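You operate a simulated robot arm through the tools that you are given. There is no shell and no other tool. Be economical: measure what you need, move in short steps, check, and stop when the job is done.

Carry out the task below with a simulated robot arm. There is one attempt and no reset: what you move stays moved.

TASK
Put things in order on the top of the right bench. At the end: the blue nut driver from the top of the right bench stands where the gold bronze fitting stood; the orange copper sleeve from the top of the right bench stands on top of the grey relay; the gold bronze fitting from the top of the right bench stands where the silver green band capacitor stood; the black rubber foot from the top of the right bench is on the brown box; the silver green band capacitor stands on top of the brown wooden block; whatever was shut is shut again. Leave all else as you found it, and nothing knocked over.

It is judged by the outcome, as a careful person would: the job done as asked, and still so three seconds after it is handed in. It fails if anything else is knocked over, pushed out of place, dropped, spilled or broken.

THE ROBOT
A 6-joint arm with a two-finger parallel gripper, fixed in place. Base frame: the origin is at the foot of the arm, x ahead of it, y to its left, z up; the work surface is at about z = 80. Readings come in cm, degrees, newtons and seconds.
With the tool pointing down near the work surface it reaches from about 24 to 64 cm from the base axis. Its first joint turns from -66.0 to 66.0 degrees. Payload 2.7 kg.
The TCP is the grasp point between the finger pads, 2.3 cm short of the fingertips. In the tool frame z runs along the fingers and y along their closing line. The gripper opens to 9.4 cm. The fingers are 3.8 cm wide and 1 cm thick; the gripper's body (5.4 by 9.6 cm) begins 3.9 cm behind the TCP.
Orientation is that of the tool frame in the base frame, as [roll, pitch, yaw] about the fixed x, y, z axes, in that order (R = Rz(yaw) Ry(pitch) Rx(roll)). With the fingers straight down and closing along the base's y, the tool's x points along the base's -x, its y along +y and its z along -z.

THE INTERFACE
- The arm moves only by the tool servo_tool. Its argument "commands" is a list of rows, each an object of numbers (a shift or turn left out is 0, a gripper value left out holds the last): "claw": the finger opening in cm, from 0 to 9.4; "tx", "ty", "tz": the shift along the tool's x, y, z in cm; "wx", "wy", "wz": the turn, a rotation vector about the tool's x, y, z in degrees. In form: [{"claw": .., "tx": .., "ty": .., "tz": .., "wx": .., "wy": .., "wz": ..}, ...]. A call has 1 to 8 rows; each row is the pose to reach, as a shift and turn from the pose commanded when the call began, along the tool's axes at that moment. Each row takes 0.2 s and may step no farther than 5 cm and 8.6 degrees from the row before; otherwise, or with a gripper value out of range, the whole call is refused. A pose out of reach is approached as far as the arm can. The call stops where the force on the tool passes 40 N (or 10 N more than at its start, if that is more) or the arm is blocked; 0.2 s more then pass. The fingers move at their own pace (about 4.5 cm/s each) and stop on an object; they squeeze with about 32 N. The grip force told is the motor's: it shows also when the fingers shut on nothing. Time passes only in rows, and 0.2 s behind the last, so rows that repeat a pose let the fingers close. The reply holds the time, the measured pose of the TCP, the force on the tool along the base axes, the opening and the grip force, in the units named above and with some noise, and new pictures: "pictures" is both (left out), scene, wrist or none.
- Cameras (640 x 400 px; columns grow to the right, rows downward): "scene" is fixed at [7.23, -43.49, 138.89]; the picture's right is [0.78, -0.63, 0.00], its down [-0.45, -0.56, -0.70] and it looks along [0.44, 0.54, -0.72] (base axes); focal length 376 px, centre (320, 200). "wrist" rides on the gripper at [8.7, 1.6, -7.4] in the tool frame; the picture's right is [-0.18, 0.98, 0.00], its down [-0.58, -0.11, -0.81] and it looks along [-0.79, -0.15, 0.59] (tool axes); focal length 243 px, centre (320, 200). There is no depth. A picture from a camera that has moved, and an enlarged one, comes with that camera's place and axes in the base frame and with its lens.
- inspect(camera, box): a new picture of the part [left, top, right, bottom] of that camera's present view, enlarged. No time passes.
- hand_in(): hands the job in; it is judged then, once.

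Work in short steps. Places have to be worked out from the pictures, the camera data and where the tool is seen: move nearer, look again, correct. Check each grasp and each placing, and mend what went wrong. You have 120 turns and 170 pictures in all, those below and enlarged ones among them. Open the gripper and draw the arm clear of the work before you hand the job in, unless the task says otherwise; then end with one line.

The tools are called after "Request:" as a command line: name --argument value ..., lists and objects as JSON in quotes. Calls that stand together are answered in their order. servo_tool: Moves the arm, as the interface text tells. Its arguments: {"type":"object","properties":{"commands":{"type":"array","items":{"type":"object","properties":{"claw":{"type":"number"},"tx":{"type":"number"},"ty":{"type":"number"},"tz":{"type":"number"},"wx":{"type":"number"},"wy":{"type":"number"},"wz":{"type":"number"}}}},"pictures":{"type":"string","enum":["both","scene","wrist","none"]}},"required":["commands"]} The other tools are called the same way: inspect (camera, box) takes an enlarged picture of a part of a camera's view; hand_in () hands the job in.

At the start:

```text
t: 0.0
eef_pos: [34.48, -22.01, 109.28]
orientation: [-179.9, 0.0, -180.0]
wrist_force: [0.5, -0.7, -0.5]
opening: 9.43
gripper_force: 0.0
```

scene: 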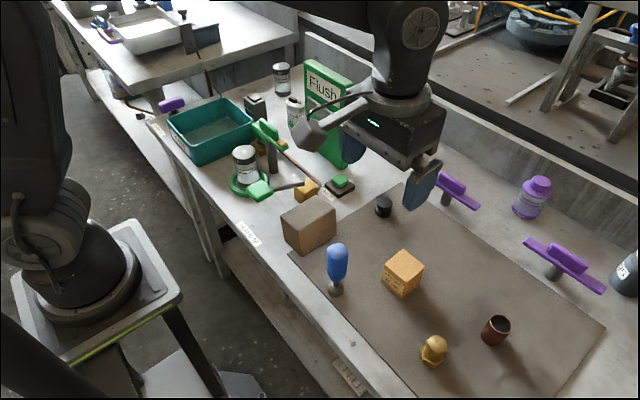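
wrist: 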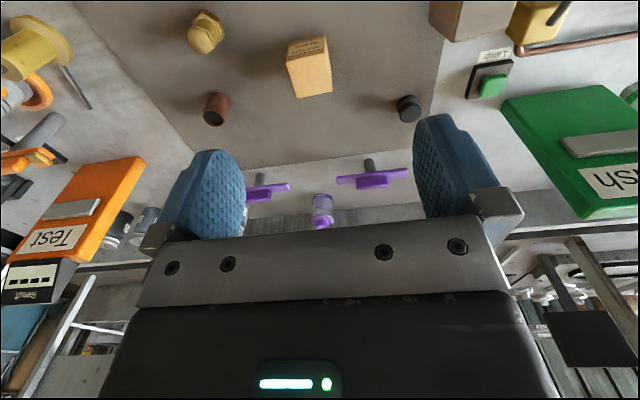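

I'll start by enlarging the views to identify every object.

Request:
inspect --camera "scene" --box '[140, 50, 400, 215]'

Request:
inspect --camera "scene" --box '[260, 170, 640, 400]'

Request:
inspect --camera "wrist" --box '[0, 0, 240, 320]'

```text
2.42 times, centred on (270, 132) of scene
camera zoom: at [7.23, -43.49, 138.89], right [0.78, -0.63, 0.0], down [-0.45, -0.56, -0.7], along [0.44, 0.54, -0.72], focal length 911 px, centre (441, 364)
```

zoom: 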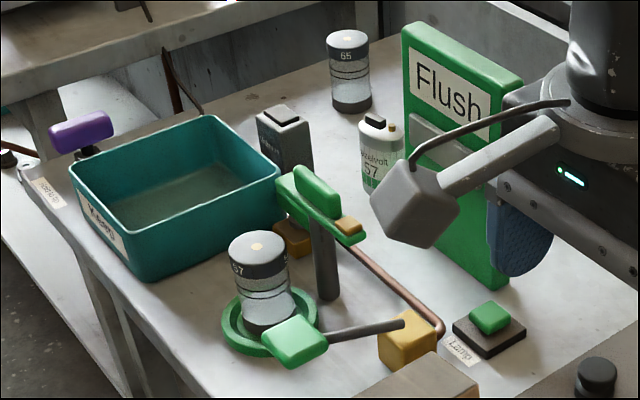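

```text
1.68 times, centred on (450, 285) of scene
camera zoom: at [7.23, -43.49, 138.89], right [0.78, -0.63, 0.0], down [-0.45, -0.56, -0.7], along [0.44, 0.54, -0.72], focal length 633 px, centre (101, 57)
```

zoom: 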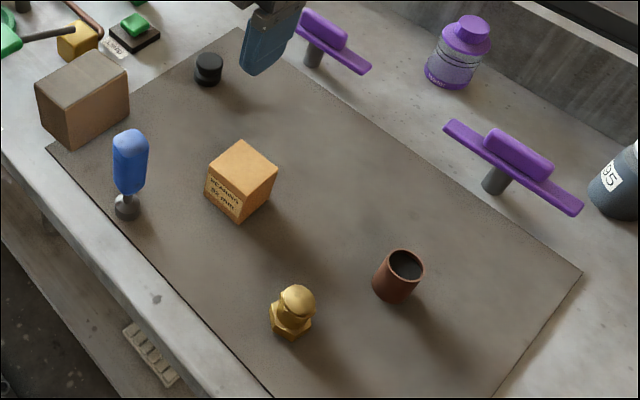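

```text
1.25 times, centred on (120, 160) of wrist
camera zoom: at [25.95, -20.38, 116.81], right [0.18, 0.98, 0.0], down [0.58, -0.11, 0.81], along [0.79, -0.15, -0.59], focal length 303 px, centre (570, 250)
```

zoom: 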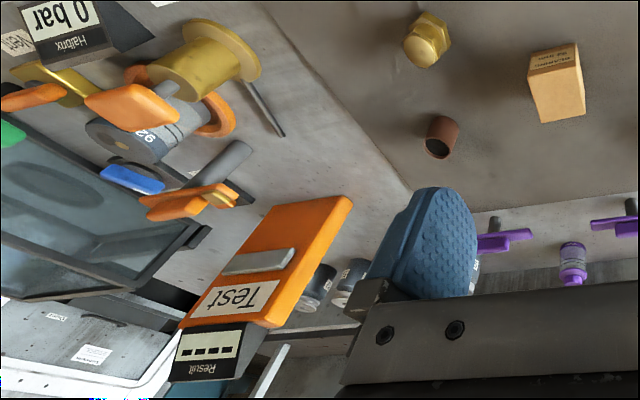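

Request:
inspect --camera "scene" --box '[230, 80, 350, 155]'

Request:
inspect --camera "scene" --box '[270, 160, 430, 300]'

Request:
inspect --camera "scene" --box '[60, 0, 260, 125]'

Request:
inspect --camera "wrist" --box '[400, 0, 640, 150]'

```text
5.33 times, centred on (290, 118) of scene
camera zoom: at [7.23, -43.49, 138.89], right [0.78, -0.63, 0.0], down [-0.45, -0.56, -0.7], along [0.44, 0.54, -0.72], focal length 2004 px, centre (480, 640)
```

zoom: 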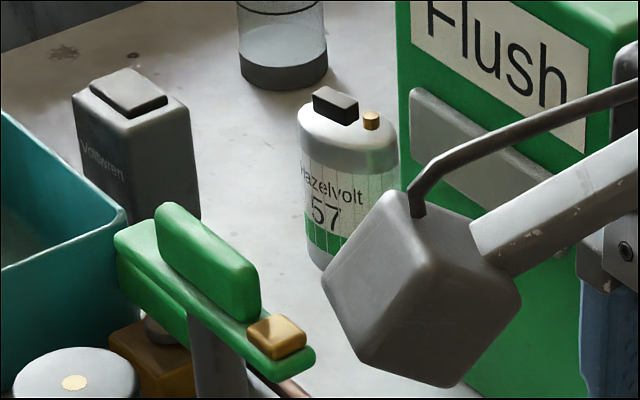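

```text
2.86 times, centred on (350, 230) of scene
camera zoom: at [7.23, -43.49, 138.89], right [0.78, -0.63, 0.0], down [-0.45, -0.56, -0.7], along [0.44, 0.54, -0.72], focal length 1074 px, centre (234, 114)
```

zoom: 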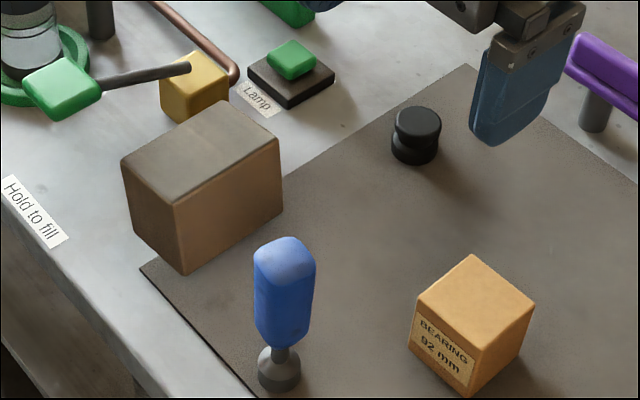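

```text
3.20 times, centred on (160, 62) of scene
camera zoom: at [7.23, -43.49, 138.89], right [0.78, -0.63, 0.0], down [-0.45, -0.56, -0.7], along [0.44, 0.54, -0.72], focal length 1202 px, centre (832, 640)
```

zoom: 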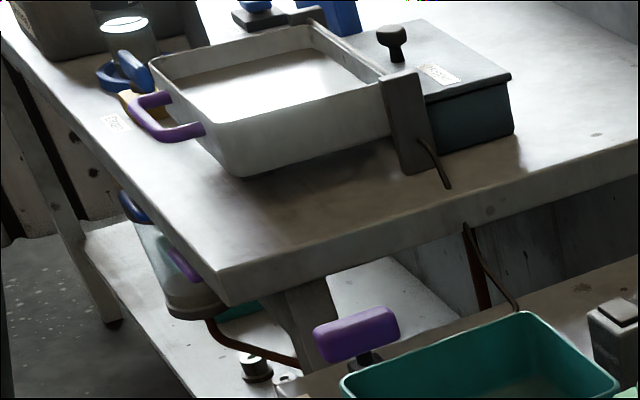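

```text
2.67 times, centred on (520, 75) of wrist
camera zoom: at [25.95, -20.38, 116.81], right [0.18, 0.98, 0.0], down [0.58, -0.11, 0.81], along [0.79, -0.15, -0.59], focal length 647 px, centre (-213, 533)
```

zoom: 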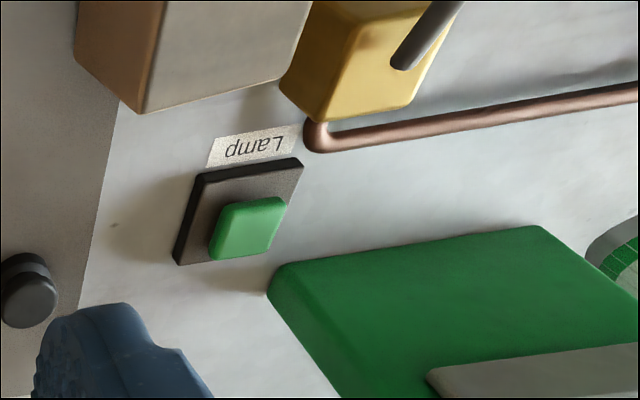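

The grey cube by the wrist is the arm's own camera. To tell the "brown box" from the "wooden block" and see the relay/capacitor area, I lift and turn the wrist camera toward +y.

Request:
servo_tool --commands '[{"tz": -3, "wz": -8.5}, {"tz": -6, "wz": -17}, {"tz": -8, "wz": -25.5}, {"tz": -10, "wz": -34}, {"tz": -10, "wz": -42.5}, {"tz": -10, "wz": -51}, {"tz": -10, "wz": -59.5}, {"tz": -10, "wz": -68}]' --pictures "both"

```text
t: 1.8
eef_pos: [34.44, -22.04, 119.36]
orientation: [-179.9, 0.0, -111.8]
wrist_force: [-0.2, 0.9, 0.4]
opening: 9.4
gripper_force: 0.0
camera wrist: at [29.88, -29.43, 126.8], right [-0.84, 0.54, 0.0], down [0.32, 0.5, 0.81], along [0.43, 0.68, -0.59], focal length 243 px, centre (320, 200)
```

scene: 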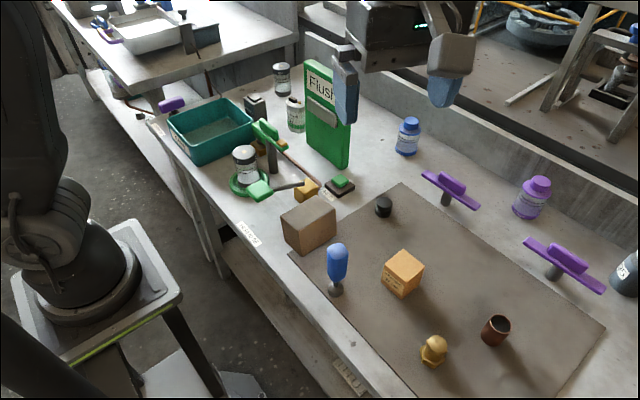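
wrist: 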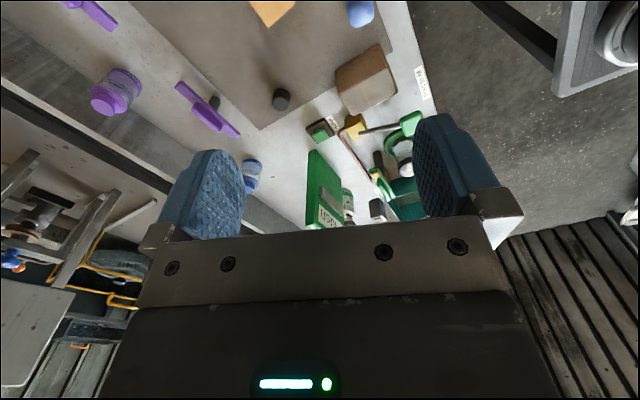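

Enlarging the two brown candidates and the capacitor area, now unobstructed.

Request:
inspect --camera "scene" --box '[275, 190, 345, 260]'

Request:
inspect --camera "scene" --box '[370, 240, 440, 305]'

Request:
inspect --camera "scene" --box '[230, 50, 360, 200]'

```text
5.71 times, centred on (310, 225) of scene
camera zoom: at [7.23, -43.49, 138.89], right [0.78, -0.63, 0.0], down [-0.45, -0.56, -0.7], along [0.44, 0.54, -0.72], focal length 2147 px, centre (377, 57)
```

zoom: 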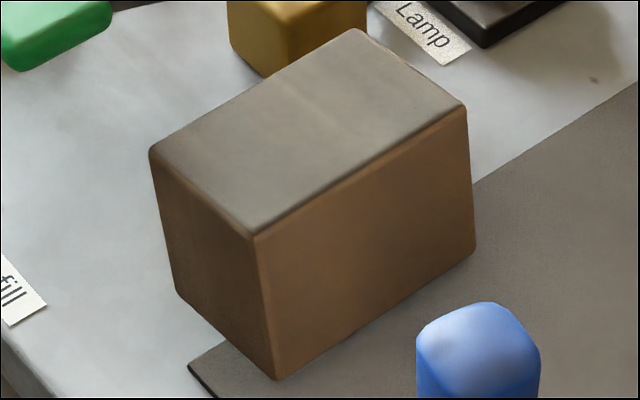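

```text
6.15 times, centred on (405, 272) of scene
camera zoom: at [7.23, -43.49, 138.89], right [0.78, -0.63, 0.0], down [-0.45, -0.56, -0.7], along [0.44, 0.54, -0.72], focal length 2312 px, centre (-203, -246)
```

zoom: 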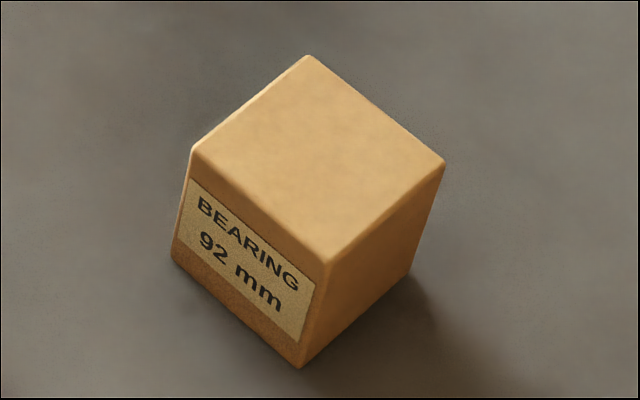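

```text
2.67 times, centred on (295, 125) of scene
camera zoom: at [7.23, -43.49, 138.89], right [0.78, -0.63, 0.0], down [-0.45, -0.56, -0.7], along [0.44, 0.54, -0.72], focal length 1002 px, centre (387, 400)
```

zoom: 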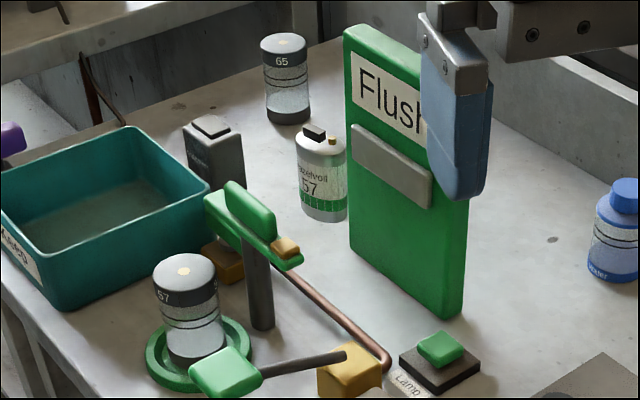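

Two brown candidates exist: a large brown box and a small labelled tan cube. I move the wrist camera closer to read their materials.

Request:
servo_tool --commands '[{"tx": -1, "ty": 2, "tz": 4}, {"tx": -2, "ty": 4, "tz": 8}, {"tx": -3, "ty": 6, "tz": 11}, {"tx": -3.3, "ty": 7.8, "tz": 14}]' --pictures "wrist"

Request:
inspect --camera "wrist" --box '[220, 0, 460, 150]'

```text
t: 2.8
eef_pos: [28.57, -16.04, 105.35]
orientation: [-179.9, 0.0, -111.9]
wrist_force: [-0.6, -0.6, -0.3]
opening: 9.41
gripper_force: 0.0
camera wrist: at [23.98, -23.41, 112.82], right [-0.84, 0.54, 0.0], down [0.32, 0.5, 0.81], along [0.43, 0.68, -0.59], focal length 243 px, centre (320, 200)
```

wrist: 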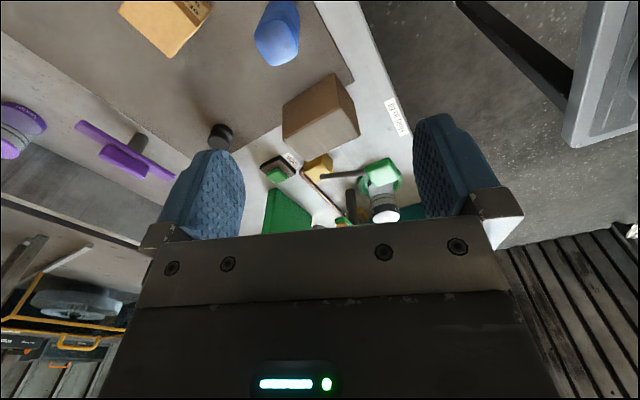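

```text
2.67 times, centred on (340, 75) of wrist
camera zoom: at [23.98, -23.41, 112.82], right [-0.84, 0.54, 0.0], down [0.32, 0.5, 0.81], along [0.43, 0.68, -0.59], focal length 647 px, centre (267, 533)
```

zoom: 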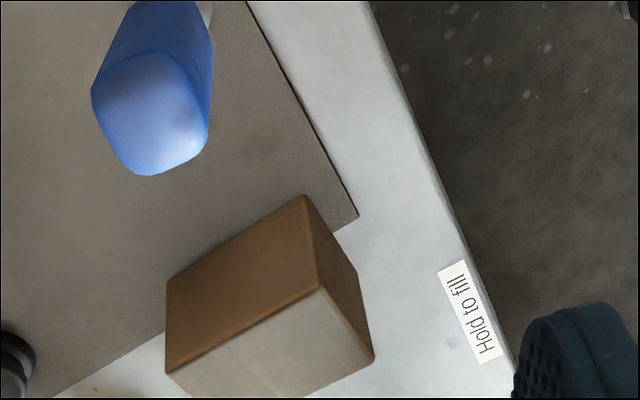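

Colours alone don't settle it, and another block may sit at the −y end of the bench. I rotate to look there, rising a little.

Request:
servo_tool --commands '[{"tz": -3, "wz": 8.5}, {"tz": -6, "wz": 17}, {"tz": -9, "wz": 25.5}, {"tz": -10, "wz": 34}, {"tz": -10, "wz": 42.5}, {"tz": -10, "wz": 51}, {"tz": -10, "wz": 59.5}, {"tz": -10, "wz": 68}]' --pictures "none"

Request:
servo_tool --commands '[{"wz": 8.5}, {"wz": 17}, {"wz": 25.5}, {"wz": 34}, {"wz": 42.5}, {"wz": 51}, {"wz": 59.5}]' --pictures "wrist"

Request:
inspect --camera "wrist" --box '[160, 0, 480, 200]'

```text
t: 4.6
eef_pos: [28.47, -15.98, 115.36]
orientation: [-180.0, 0.1, 179.9]
wrist_force: [0.9, 0.2, -0.6]
opening: 9.4
gripper_force: 0.2
```

```text
t: 6.2
eef_pos: [28.38, -16.03, 115.32]
orientation: [180.0, 0.0, 120.3]
wrist_force: [0.4, 0.6, -0.7]
opening: 9.39
gripper_force: 0.0
camera wrist: at [25.55, -7.76, 122.82], right [0.94, 0.34, 0.0], down [0.2, -0.56, 0.81], along [0.27, -0.76, -0.59], focal length 243 px, centre (320, 200)
```

wrist: 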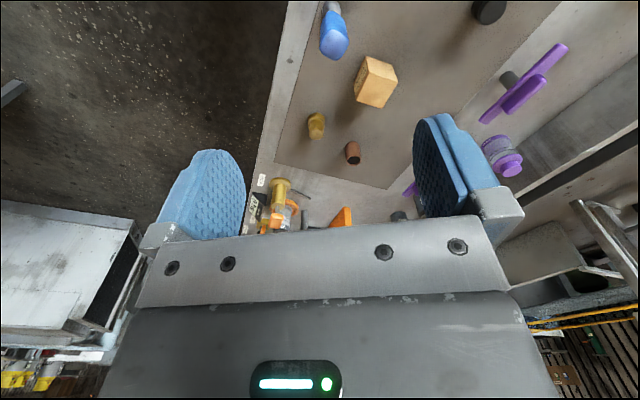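

```text
2.00 times, centred on (320, 100) of wrist
camera zoom: at [25.55, -7.76, 122.82], right [0.94, 0.34, 0.0], down [0.2, -0.56, 0.81], along [0.27, -0.76, -0.59], focal length 485 px, centre (320, 400)
```

zoom: 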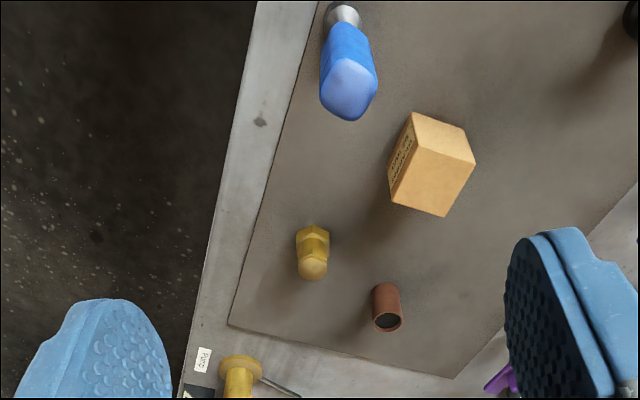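

No third block. I go close above the tan cube to examine its surface.

Request:
servo_tool --commands '[{"tx": -2.6, "ty": 1.4, "tz": 3.6}, {"tx": -5.2, "ty": 2.8, "tz": 7.2}, {"tx": -7.8, "ty": 4.1, "tz": 10.8}, {"tx": -10.4, "ty": 5.4, "tz": 14.4}, {"tx": -12.9, "ty": 6.8, "tz": 18}]' --pictures "wrist"

Request:
inspect --camera "wrist" --box '[220, 0, 460, 150]'

```text
t: 7.4
eef_pos: [40.85, -23.87, 97.44]
orientation: [-179.9, 0.0, 120.5]
wrist_force: [0.6, 0.1, -0.3]
opening: 9.41
gripper_force: 0.1
camera wrist: at [38.02, -15.58, 104.85], right [0.94, 0.34, 0.0], down [0.2, -0.56, 0.81], along [0.28, -0.76, -0.59], focal length 243 px, centre (320, 200)
```

wrist: 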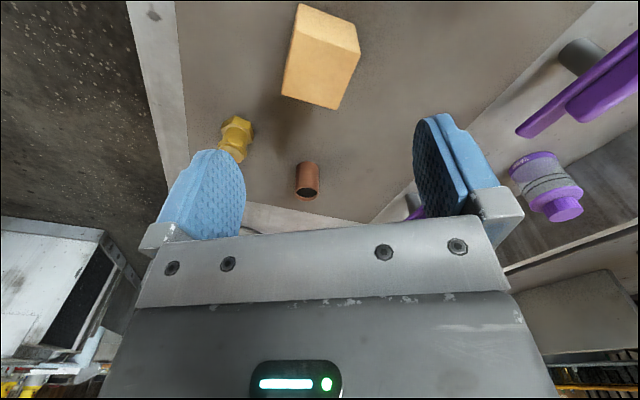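

```text
2.67 times, centred on (340, 75) of wrist
camera zoom: at [38.02, -15.58, 104.85], right [0.94, 0.34, 0.0], down [0.2, -0.56, 0.81], along [0.28, -0.76, -0.59], focal length 647 px, centre (267, 533)
```

zoom: 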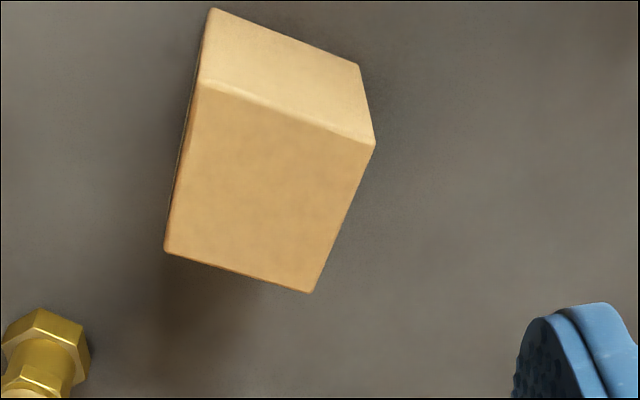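

The tan cube has a mottled, plain surface. Now the same close look at the big brown one.

Request:
servo_tool --commands '[{"tx": 4, "ty": 0.9, "tz": -2}, {"tx": 8, "ty": 1.8, "tz": -2}, {"tx": 12, "ty": 2.7, "tz": -2}, {"tx": 16, "ty": 3.6, "tz": -2}, {"tx": 20, "ty": 4.2, "tz": -2}, {"tx": 21.7, "ty": 4.6, "tz": -1}]' --pictures "wrist"

Request:
inspect --camera "wrist" --box '[220, 0, 460, 150]'

```text
t: 8.8
eef_pos: [33.97, -2.61, 98.31]
orientation: [-180.0, -0.1, 120.5]
wrist_force: [0.0, 0.4, -0.8]
opening: 9.4
gripper_force: 0.1
camera wrist: at [31.03, 5.71, 105.65], right [0.94, 0.34, 0.0], down [0.2, -0.56, 0.81], along [0.27, -0.76, -0.59], focal length 243 px, centre (320, 200)
```

wrist: 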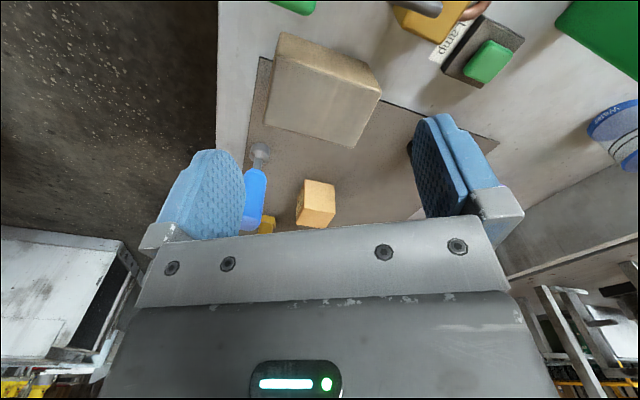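

```text
2.67 times, centred on (340, 75) of wrist
camera zoom: at [31.03, 5.71, 105.65], right [0.94, 0.34, 0.0], down [0.2, -0.56, 0.81], along [0.27, -0.76, -0.59], focal length 647 px, centre (267, 533)
```

zoom: 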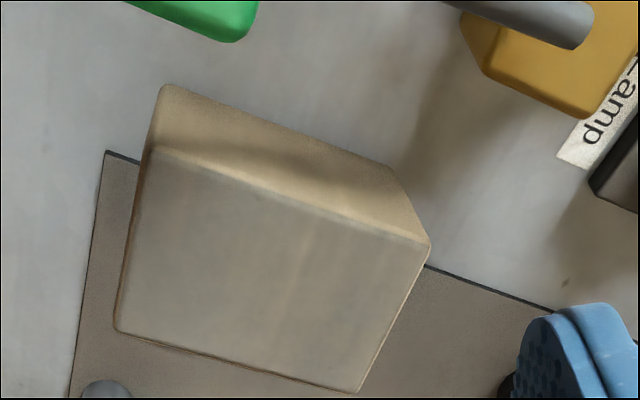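

I zoom harder to compare grain on the two surfaces.

Request:
inspect --camera "wrist" --box '[260, 25, 390, 155]'

Request:
inspect --camera "wrist" --box '[290, 170, 345, 235]'

Request:
inspect --camera "scene" --box '[295, 210, 340, 255]'

```text
3.08 times, centred on (325, 90) of wrist
camera zoom: at [31.03, 5.71, 105.65], right [0.94, 0.34, 0.0], down [0.2, -0.56, 0.81], along [0.27, -0.76, -0.59], focal length 746 px, centre (305, 538)
```

zoom: 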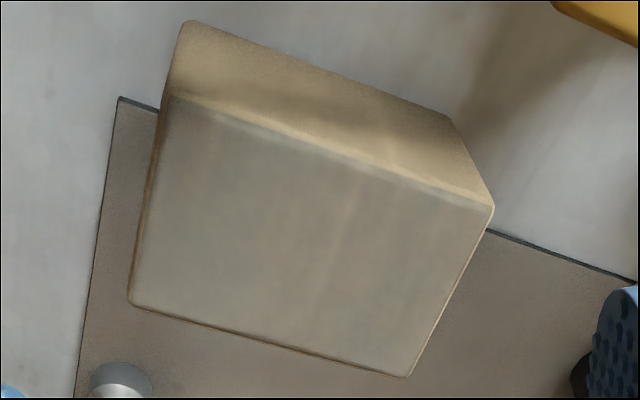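

```text
6.15 times, centred on (318, 202) of wrist
camera zoom: at [31.03, 5.71, 105.65], right [0.94, 0.34, 0.0], down [0.2, -0.56, 0.81], along [0.27, -0.76, -0.59], focal length 1493 px, centre (335, 185)
```

zoom: 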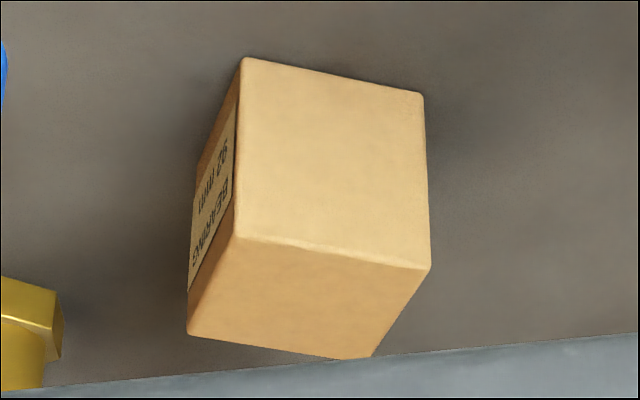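

```text
8.89 times, centred on (318, 232) of scene
camera zoom: at [7.23, -43.49, 138.89], right [0.78, -0.63, 0.0], down [-0.45, -0.56, -0.7], along [0.44, 0.54, -0.72], focal length 3340 px, centre (342, -89)
```

zoom: 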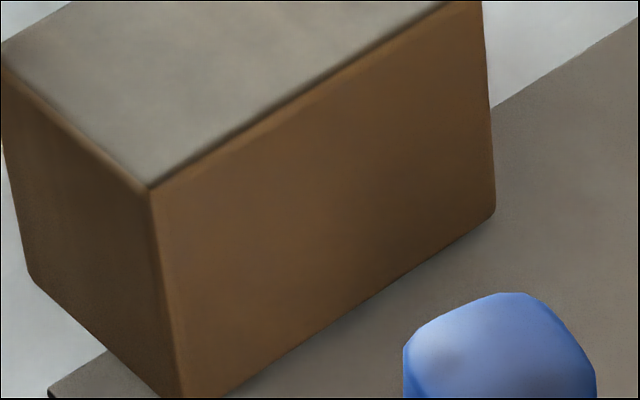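

The large one shows streaked wood grain, and the labelled one is a cardboard carton, so "brown box" = BEARING carton and "wooden block" = large brown block. Next I view the capacitor and relay from closer, turning back to yaw 180 and staying high over the green lever.

Request:
servo_tool --commands '[{"tx": 1, "ty": 1, "tz": -4, "wz": -8.5}, {"tx": 3, "ty": 3, "tz": -8, "wz": -17}, {"tx": 5.5, "ty": 6, "tz": -10, "wz": -25.5}, {"tx": 8, "ty": 9, "tz": -10, "wz": -34}, {"tx": 10.5, "ty": 12, "tz": -10, "wz": -42.5}, {"tx": 13, "ty": 15, "tz": -10, "wz": -51}, {"tx": 15, "ty": 17.5, "tz": -10, "wz": -59.5}, {"tx": 17.1, "ty": 19.4, "tz": -9, "wz": -59.5}]' --pictures "both"

Request:
inspect --camera "wrist" --box '[240, 0, 480, 200]'

```text
t: 10.6
eef_pos: [41.88, 21.73, 107.49]
orientation: [180.0, 0.1, -179.9]
wrist_force: [-0.5, 0.3, 0.3]
opening: 9.4
gripper_force: 0.0
camera wrist: at [33.41, 23.28, 114.93], right [0.18, 0.98, 0.0], down [0.58, -0.11, 0.81], along [0.79, -0.15, -0.59], focal length 243 px, centre (320, 200)
```

scene: 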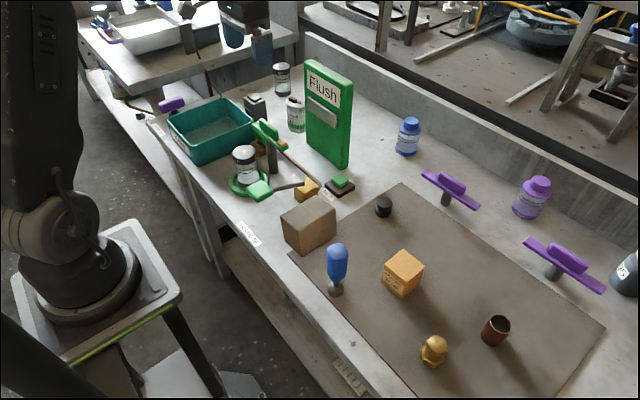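
wrist: 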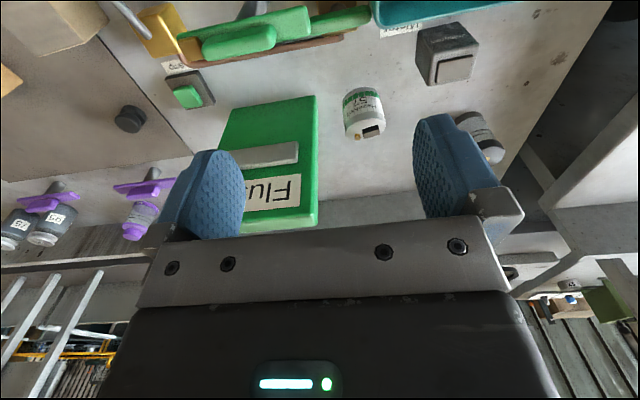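

```text
2.00 times, centred on (360, 100) of wrist
camera zoom: at [33.41, 23.28, 114.93], right [0.18, 0.98, 0.0], down [0.58, -0.11, 0.81], along [0.79, -0.15, -0.59], focal length 485 px, centre (240, 400)
```

zoom: 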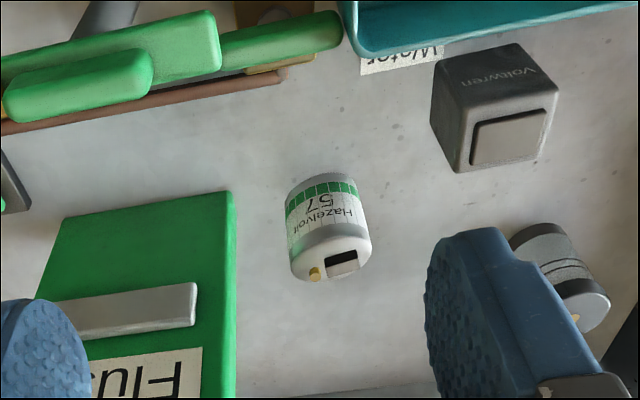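

Request:
inspect --camera "scene" --box '[225, 75, 345, 150]'

Request:
inspect --camera "wrist" --box '[330, 10, 490, 150]'

```text
5.33 times, centred on (285, 112) of scene
camera zoom: at [7.23, -43.49, 138.9], right [0.78, -0.63, 0.0], down [-0.45, -0.56, -0.7], along [0.44, 0.54, -0.72], focal length 2004 px, centre (507, 667)
```

zoom: 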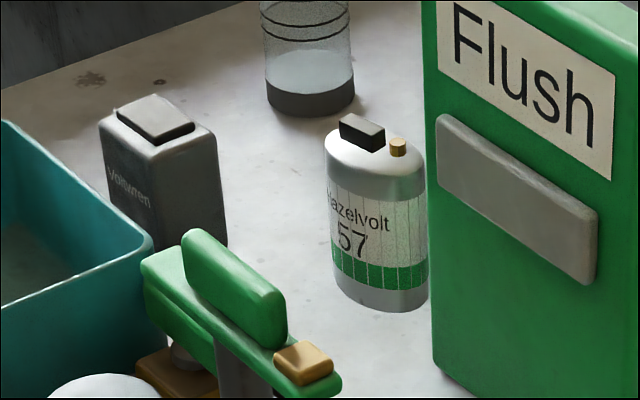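

```text
2.86 times, centred on (410, 80) of wrist
camera zoom: at [33.41, 23.28, 114.93], right [0.18, 0.98, 0.0], down [0.58, -0.11, 0.81], along [0.79, -0.15, -0.59], focal length 693 px, centre (63, 543)
```

zoom: 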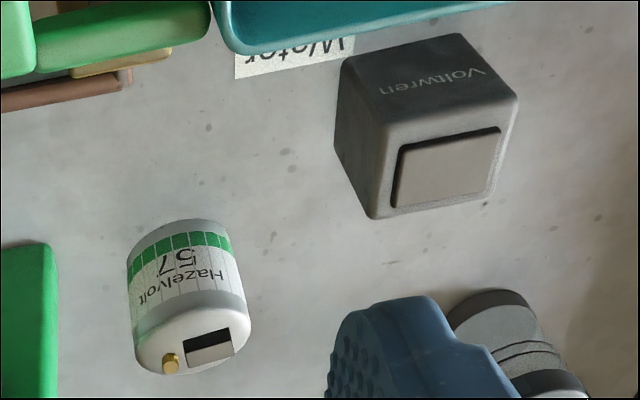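

Triangulating: capacitor axis about (54.6, 25.7), top ~88.4, diameter ~5; relay top about (49.4, 36, 86). I move above the capacitor with the fingers at 7.8 cm and check alignment.

Request:
servo_tool --commands '[{"tx": -4.5, "ty": 1.4, "tz": 0, "claw": 7.8}, {"tx": -9, "ty": 2.8, "tz": 1}, {"tx": -12.7, "ty": 3.97, "tz": 4}, {"tx": -12.7, "ty": 3.97, "tz": 8}, {"tx": -12.7, "ty": 3.97, "tz": 11}]' --pictures "both"

Request:
inspect --camera "scene" --box '[200, 20, 360, 145]'

```text
t: 11.8
eef_pos: [54.79, 25.81, 96.04]
orientation: [-180.0, 0.1, -179.9]
wrist_force: [0.2, -0.2, 0.9]
opening: 7.78
gripper_force: 0.1
camera wrist: at [46.13, 27.43, 103.46], right [0.18, 0.98, 0.0], down [0.58, -0.11, 0.81], along [0.79, -0.15, -0.59], focal length 243 px, centre (320, 200)
```

scene: 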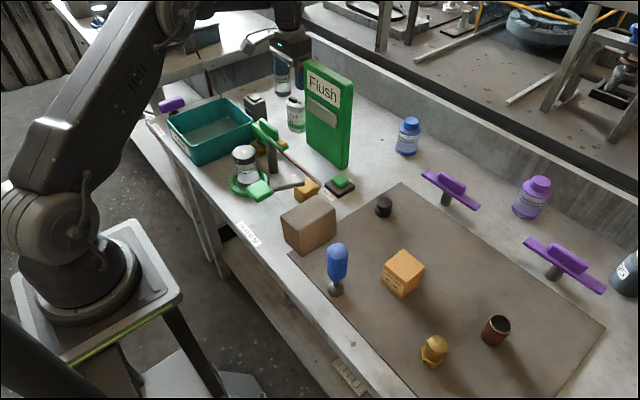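
wrist: 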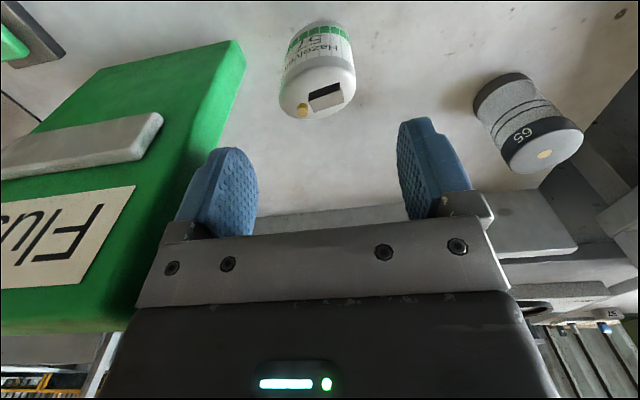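

```text
3.20 times, centred on (280, 82) of scene
camera zoom: at [7.23, -43.49, 138.89], right [0.78, -0.63, 0.0], down [-0.45, -0.56, -0.7], along [0.44, 0.54, -0.72], focal length 1202 px, centre (448, 576)
```

zoom: 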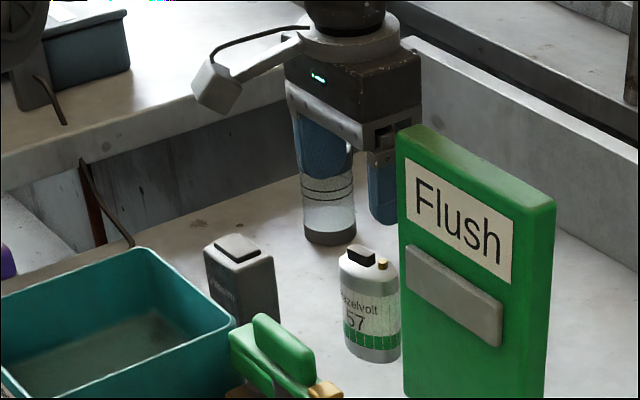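

Alignment is good (capacitor 54.6, 25.7), with ~2 cm clearance to the Flush panel. I descend and close.

Request:
servo_tool --commands '[{"tx": 0.1, "ty": -0.1, "tz": 4}, {"tx": 0.1, "ty": -0.1, "tz": 7.5}, {"tx": 0.1, "ty": -0.1, "tz": 9.5}, {"tx": 0.1, "ty": -0.1, "tz": 9.5, "claw": 4}, {"tx": 0.1, "ty": -0.1, "tz": 9.5, "claw": 4}, {"tx": 0.1, "ty": -0.1, "tz": 9.5, "claw": 4}]' --pictures "wrist"

```text
t: 13.2
eef_pos: [54.44, 26.03, 86.75]
orientation: [180.0, -0.1, -179.9]
wrist_force: [0.1, -0.2, -0.1]
opening: 5.39
gripper_force: 32.1
camera wrist: at [45.93, 27.57, 94.23], right [0.18, 0.98, 0.0], down [0.58, -0.11, 0.81], along [0.79, -0.15, -0.59], focal length 243 px, centre (320, 200)
```

wrist: 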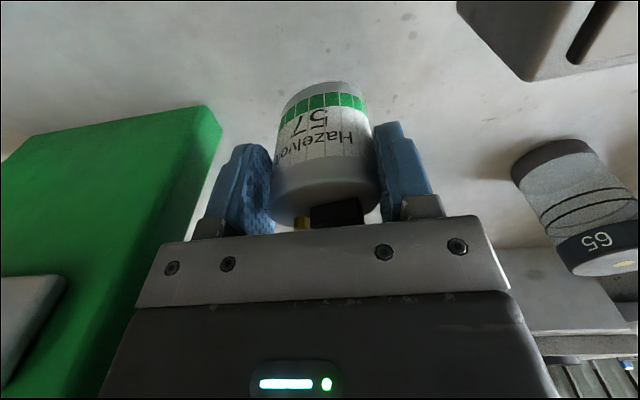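

Capacitor is held (5.4 cm). Lift straight up well clear of the panel.

Request:
servo_tool --commands '[{"tz": -3}, {"tz": -7.5}, {"tz": -12}, {"tz": -16.5}, {"tz": -21}, {"tz": -24}]' --pictures "none"

Request:
servo_tool --commands '[{"tx": 2.4, "ty": -3.9}, {"tx": 4.8, "ty": -7.8}, {"tx": 7.2, "ty": -11.7}, {"tx": 9.6, "ty": -15.6}, {"tx": 12, "ty": -19.6}, {"tx": 14.5, "ty": -23.6}, {"tx": 17, "ty": -27.7}, {"tx": 19.5, "ty": -31.7}]' --pictures "both"

```text
t: 14.6
eef_pos: [54.39, 25.72, 110.63]
orientation: [-179.9, 0.0, -180.0]
wrist_force: [-0.7, -0.1, -0.2]
opening: 4.0
gripper_force: 0.0
```

```text
t: 16.4
eef_pos: [34.67, -5.82, 110.78]
orientation: [-180.0, 0.0, -179.9]
wrist_force: [0.5, 0.2, 0.2]
opening: 4.03
gripper_force: 0.0
camera wrist: at [26.18, -4.13, 118.23], right [0.18, 0.98, 0.0], down [0.58, -0.11, 0.81], along [0.79, -0.15, -0.59], focal length 243 px, centre (320, 200)
```

scene: 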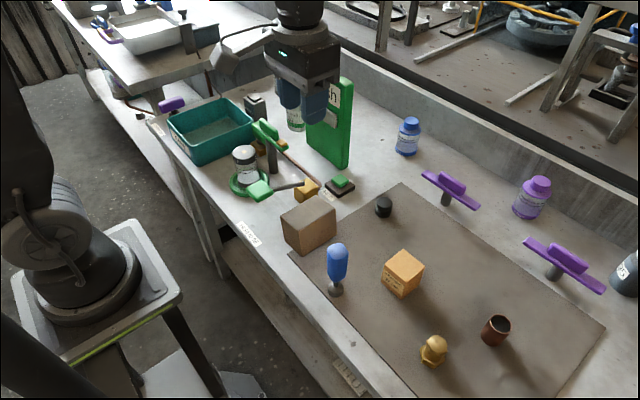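
wrist: 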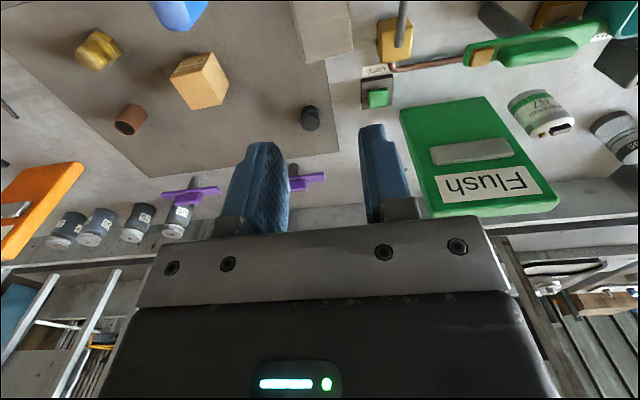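

The grip slipped; the capacitor seems still to stand in place. I check it closely before retrying.

Request:
inspect --camera "wrist" --box '[460, 60, 640, 180]'

Request:
inspect --camera "scene" --box '[225, 75, 345, 150]'

```text
3.33 times, centred on (550, 120) of wrist
camera zoom: at [26.18, -4.13, 118.23], right [0.18, 0.98, 0.0], down [0.58, -0.11, 0.81], along [0.79, -0.15, -0.59], focal length 809 px, centre (-447, 467)
```

zoom: 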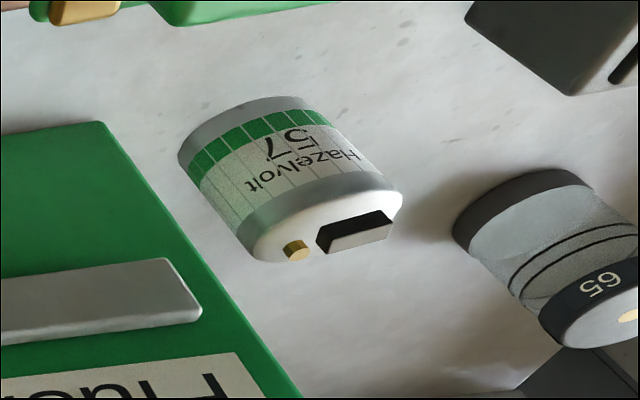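

```text
5.33 times, centred on (285, 112) of scene
camera zoom: at [7.23, -43.49, 138.89], right [0.78, -0.63, 0.0], down [-0.45, -0.56, -0.7], along [0.44, 0.54, -0.72], focal length 2004 px, centre (507, 667)
```

zoom: 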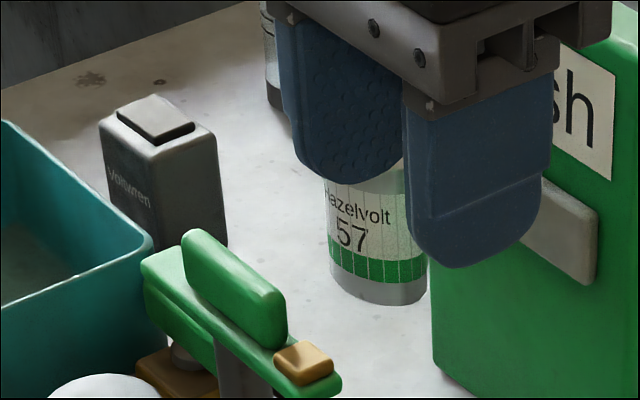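

It still stands, barely shifted. I go back, re-align, grip a little lower and lift more slowly.

Request:
servo_tool --commands '[{"tx": -2.5, "ty": 3.9, "claw": 7.8}, {"tx": -5, "ty": 7.8}, {"tx": -7.5, "ty": 11.7}, {"tx": -10, "ty": 15.6}, {"tx": -12.5, "ty": 19.6}, {"tx": -15, "ty": 23.6}, {"tx": -17.5, "ty": 27.7}, {"tx": -19.9, "ty": 31.8}]' --pictures "none"

Request:
servo_tool --commands '[{"tz": 4}, {"tz": 8}, {"tz": 12}, {"tz": 14.5}]' --pictures "wrist"

Request:
inspect --camera "wrist" --box '[220, 0, 420, 160]'

```text
t: 18.2
eef_pos: [54.38, 25.46, 110.76]
orientation: [-179.8, 0.1, 179.9]
wrist_force: [-0.3, 0.0, -0.1]
opening: 7.8
gripper_force: 0.1
out of reach, approached as far as the arm can: row 8
```

```text
t: 19.2
eef_pos: [54.35, 25.89, 95.96]
orientation: [180.0, -0.1, -180.0]
wrist_force: [-0.4, -0.4, 0.2]
opening: 7.8
gripper_force: 0.1
camera wrist: at [45.81, 27.47, 103.49], right [0.18, 0.98, 0.0], down [0.58, -0.11, 0.81], along [0.79, -0.15, -0.59], focal length 243 px, centre (320, 200)
```

wrist: 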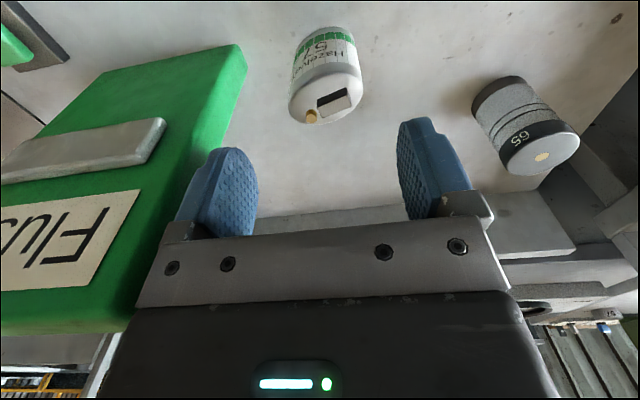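

```text
2.50 times, centred on (320, 80) of wrist
camera zoom: at [45.81, 27.47, 103.49], right [0.18, 0.98, 0.0], down [0.58, -0.11, 0.81], along [0.79, -0.15, -0.59], focal length 606 px, centre (320, 500)
```

zoom: 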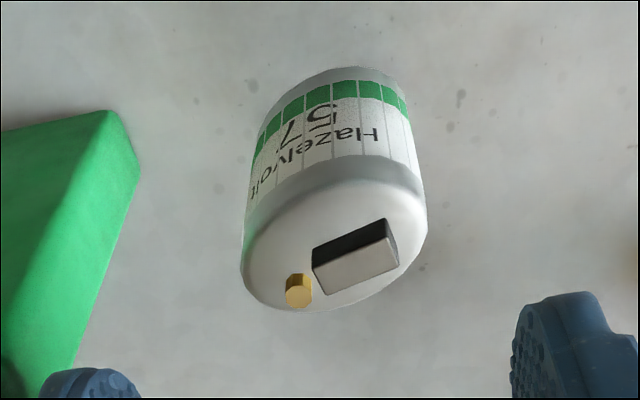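

The close-up reveals an oval can (~5.3 × 4 cm), so I had squeezed its long axis obliquely. I turn the wrist by 77° to grip across its short axis.

Request:
servo_tool --commands '[{"wz": 8.5}, {"wz": 17}, {"wz": 25.5}, {"wz": 34}, {"wz": 42.5}, {"wz": 51}, {"wz": 59.5}, {"wz": 68}]' --pictures "none"

Request:
servo_tool --commands '[{"wz": 8.5}, {"wz": 8.5}]' --pictures "both"

Request:
inspect --camera "wrist" --box '[220, 0, 420, 160]'

```text
t: 21.0
eef_pos: [54.31, 25.71, 96.07]
orientation: [-180.0, 0.0, 111.8]
wrist_force: [0.1, 0.5, 0.3]
opening: 7.82
gripper_force: 0.1
```

```text
t: 21.6
eef_pos: [54.31, 25.71, 96.21]
orientation: [-179.9, 0.0, 103.4]
wrist_force: [-0.7, -0.2, -0.4]
opening: 7.81
gripper_force: 0.1
camera wrist: at [54.05, 34.49, 103.68], right [1.0, 0.05, 0.0], down [0.03, -0.59, 0.81], along [0.04, -0.81, -0.59], focal length 243 px, centre (320, 200)
```

scene: 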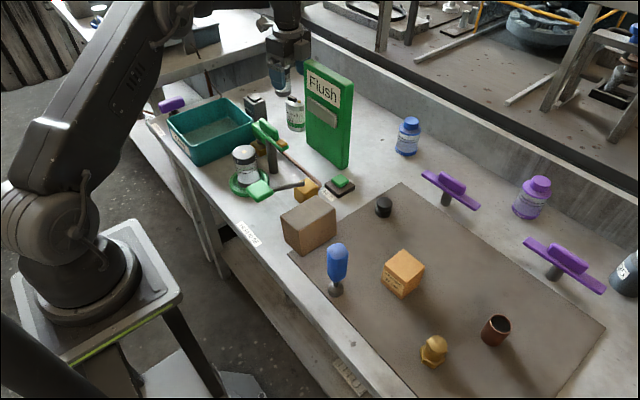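
wrist: 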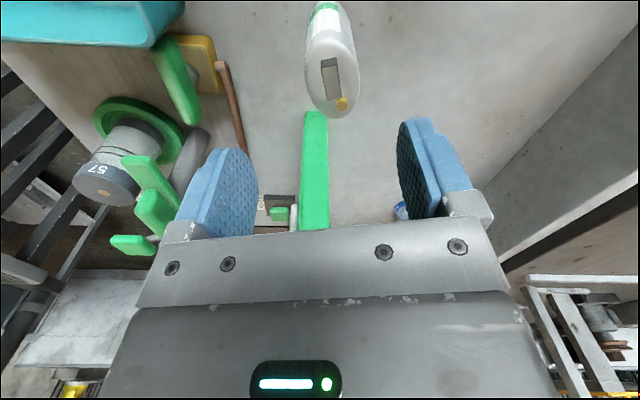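

```text
2.50 times, centred on (320, 80) of wrist
camera zoom: at [54.05, 34.49, 103.68], right [1.0, 0.05, 0.0], down [0.03, -0.59, 0.81], along [0.04, -0.81, -0.59], focal length 606 px, centre (320, 500)
```

zoom: 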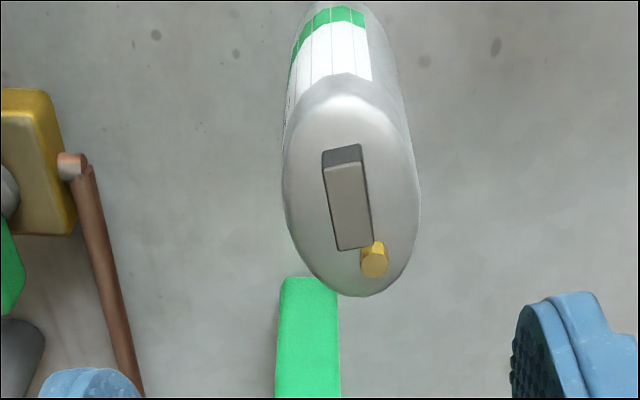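

The oval's long axis is now nearly along the finger width; its centre is about (55.2, 26.3), top ~87.5. I shift, descend to z≈85.4 and close.

Request:
servo_tool --commands '[{"tx": 0.37, "ty": 1.0, "tz": 3}, {"tx": 0.37, "ty": 1.0, "tz": 7}, {"tx": 0.37, "ty": 1.0, "tz": 10.8}, {"tx": 0.37, "ty": 1.0, "tz": 10.8, "claw": 2}, {"tx": 0.37, "ty": 1.0, "tz": 10.8, "claw": 2}, {"tx": 0.37, "ty": 1.0, "tz": 10.8, "claw": 2}, {"tx": 0.37, "ty": 1.0, "tz": 10.8, "claw": 2}]' --pictures "wrist"

```text
t: 23.2
eef_pos: [55.4, 26.12, 85.44]
orientation: [-180.0, 0.1, 103.4]
wrist_force: [0.1, 0.8, -0.1]
opening: 3.62
gripper_force: 32.0
camera wrist: at [55.07, 34.99, 92.84], right [1.0, 0.05, 0.0], down [0.03, -0.59, 0.81], along [0.04, -0.81, -0.59], focal length 243 px, centre (320, 200)
```

wrist: 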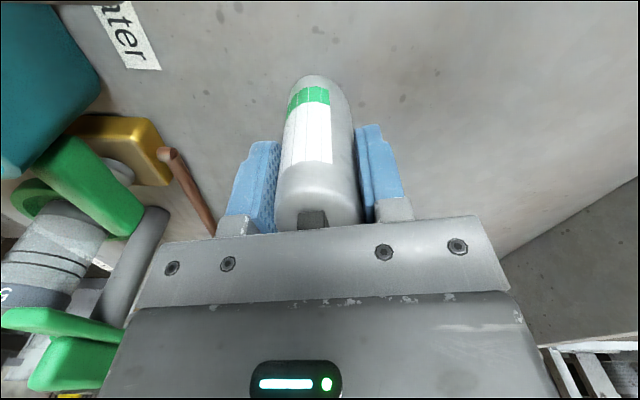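

Solid grip at 3.6 cm. Slow lift first.

Request:
servo_tool --commands '[{"tz": -1}, {"tz": -2.5}, {"tz": -5}, {"tz": -8}, {"tz": -11}, {"tz": -14}, {"tz": -18}, {"tz": -22}]' --pictures "wrist"

```text
t: 25.0
eef_pos: [55.12, 26.24, 107.23]
orientation: [-179.9, 0.1, 103.4]
wrist_force: [-0.2, -0.2, -1.4]
opening: 3.62
gripper_force: 31.6
camera wrist: at [54.89, 34.99, 114.8], right [1.0, 0.05, 0.0], down [0.03, -0.59, 0.81], along [0.04, -0.81, -0.59], focal length 243 px, centre (320, 200)
```

wrist: 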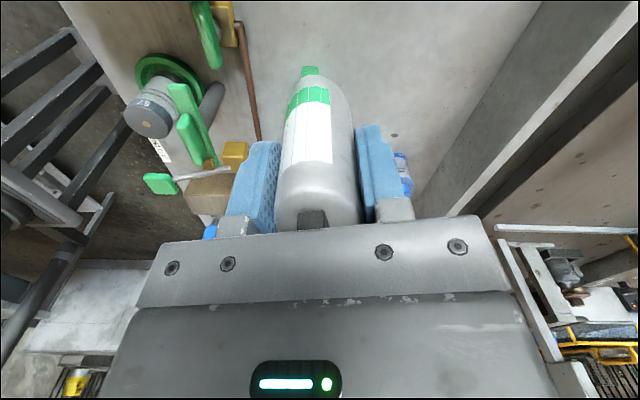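

Held. I retreat from the panel first (−x), then travel to the block.

Request:
servo_tool --commands '[{"tx": 1.04, "ty": -4.38}, {"tx": 2.09, "ty": -8.76}, {"tx": 1.07, "ty": -13.11}, {"tx": -2.36, "ty": -15.99}, {"tx": -6.39, "ty": -18.49}, {"tx": -10.54, "ty": -20.51}, {"tx": -14.68, "ty": -22.52}, {"tx": -18.87, "ty": -24.35}]' --pictures "none"

Request:
servo_tool --commands '[{"tx": -4, "ty": -1.5}, {"tx": -7.5, "ty": -2.6, "tz": 2}, {"tx": -7.5, "ty": -2.6, "tz": 6}, {"tx": -7.5, "ty": -2.6, "tz": 10}]' --pictures "both"

Request:
inspect --camera "scene" --box '[230, 120, 390, 270]'

```text
t: 26.8
eef_pos: [36.13, 2.61, 107.21]
orientation: [180.0, 0.0, 103.7]
wrist_force: [0.0, 1.0, -1.2]
opening: 3.64
gripper_force: 32.0
```

```text
t: 27.8
eef_pos: [35.38, -5.41, 97.42]
orientation: [180.0, 0.1, 103.4]
wrist_force: [0.9, -0.5, -1.6]
opening: 3.61
gripper_force: 32.6
camera wrist: at [35.09, 3.39, 104.96], right [1.0, 0.05, 0.0], down [0.03, -0.59, 0.81], along [0.04, -0.81, -0.59], focal length 243 px, centre (320, 200)
```

scene: 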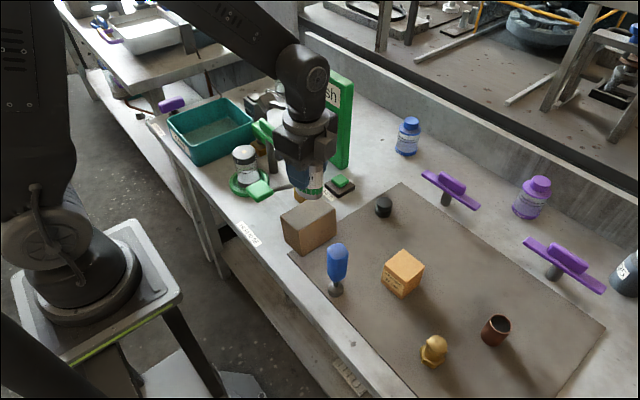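
wrist: 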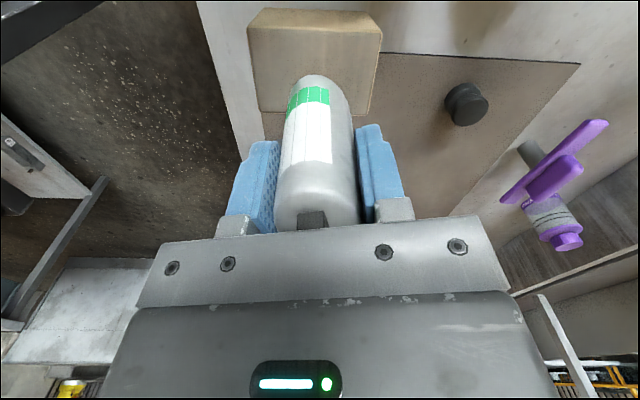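

```text
2.67 times, centred on (310, 195) of scene
camera zoom: at [7.23, -43.49, 138.89], right [0.78, -0.63, 0.0], down [-0.45, -0.56, -0.7], along [0.44, 0.54, -0.72], focal length 1002 px, centre (347, 213)
```

zoom: 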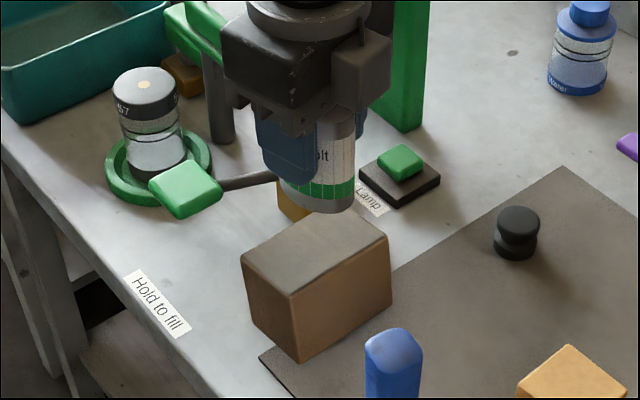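

Projection says the can lands at the block centre. I lower gently to contact.

Request:
servo_tool --commands '[{"tz": 2}, {"tz": 3.5}, {"tz": 4.2}, {"tz": 4.6}, {"tz": 4.9}]' --pictures "scene"

Request:
inspect --camera "scene" --box '[270, 140, 350, 260]'

```text
t: 29.0
eef_pos: [35.35, -5.54, 92.89]
orientation: [179.7, 0.2, 103.5]
wrist_force: [-2.2, -5.7, 21.1]
opening: 3.65
gripper_force: 32.3
```

scene: 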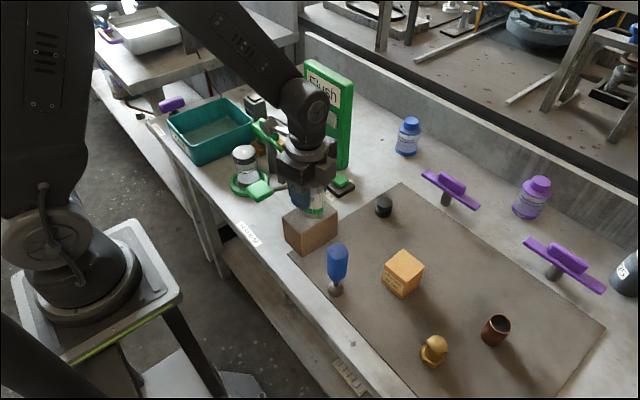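

```text
3.33 times, centred on (310, 200) of scene
camera zoom: at [7.2, -43.5, 138.89], right [0.78, -0.63, 0.0], down [-0.45, -0.56, -0.7], along [0.44, 0.54, -0.72], focal length 1252 px, centre (353, 200)
```

zoom: 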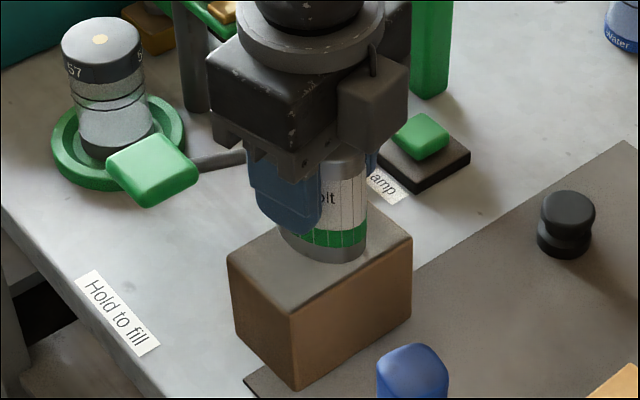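

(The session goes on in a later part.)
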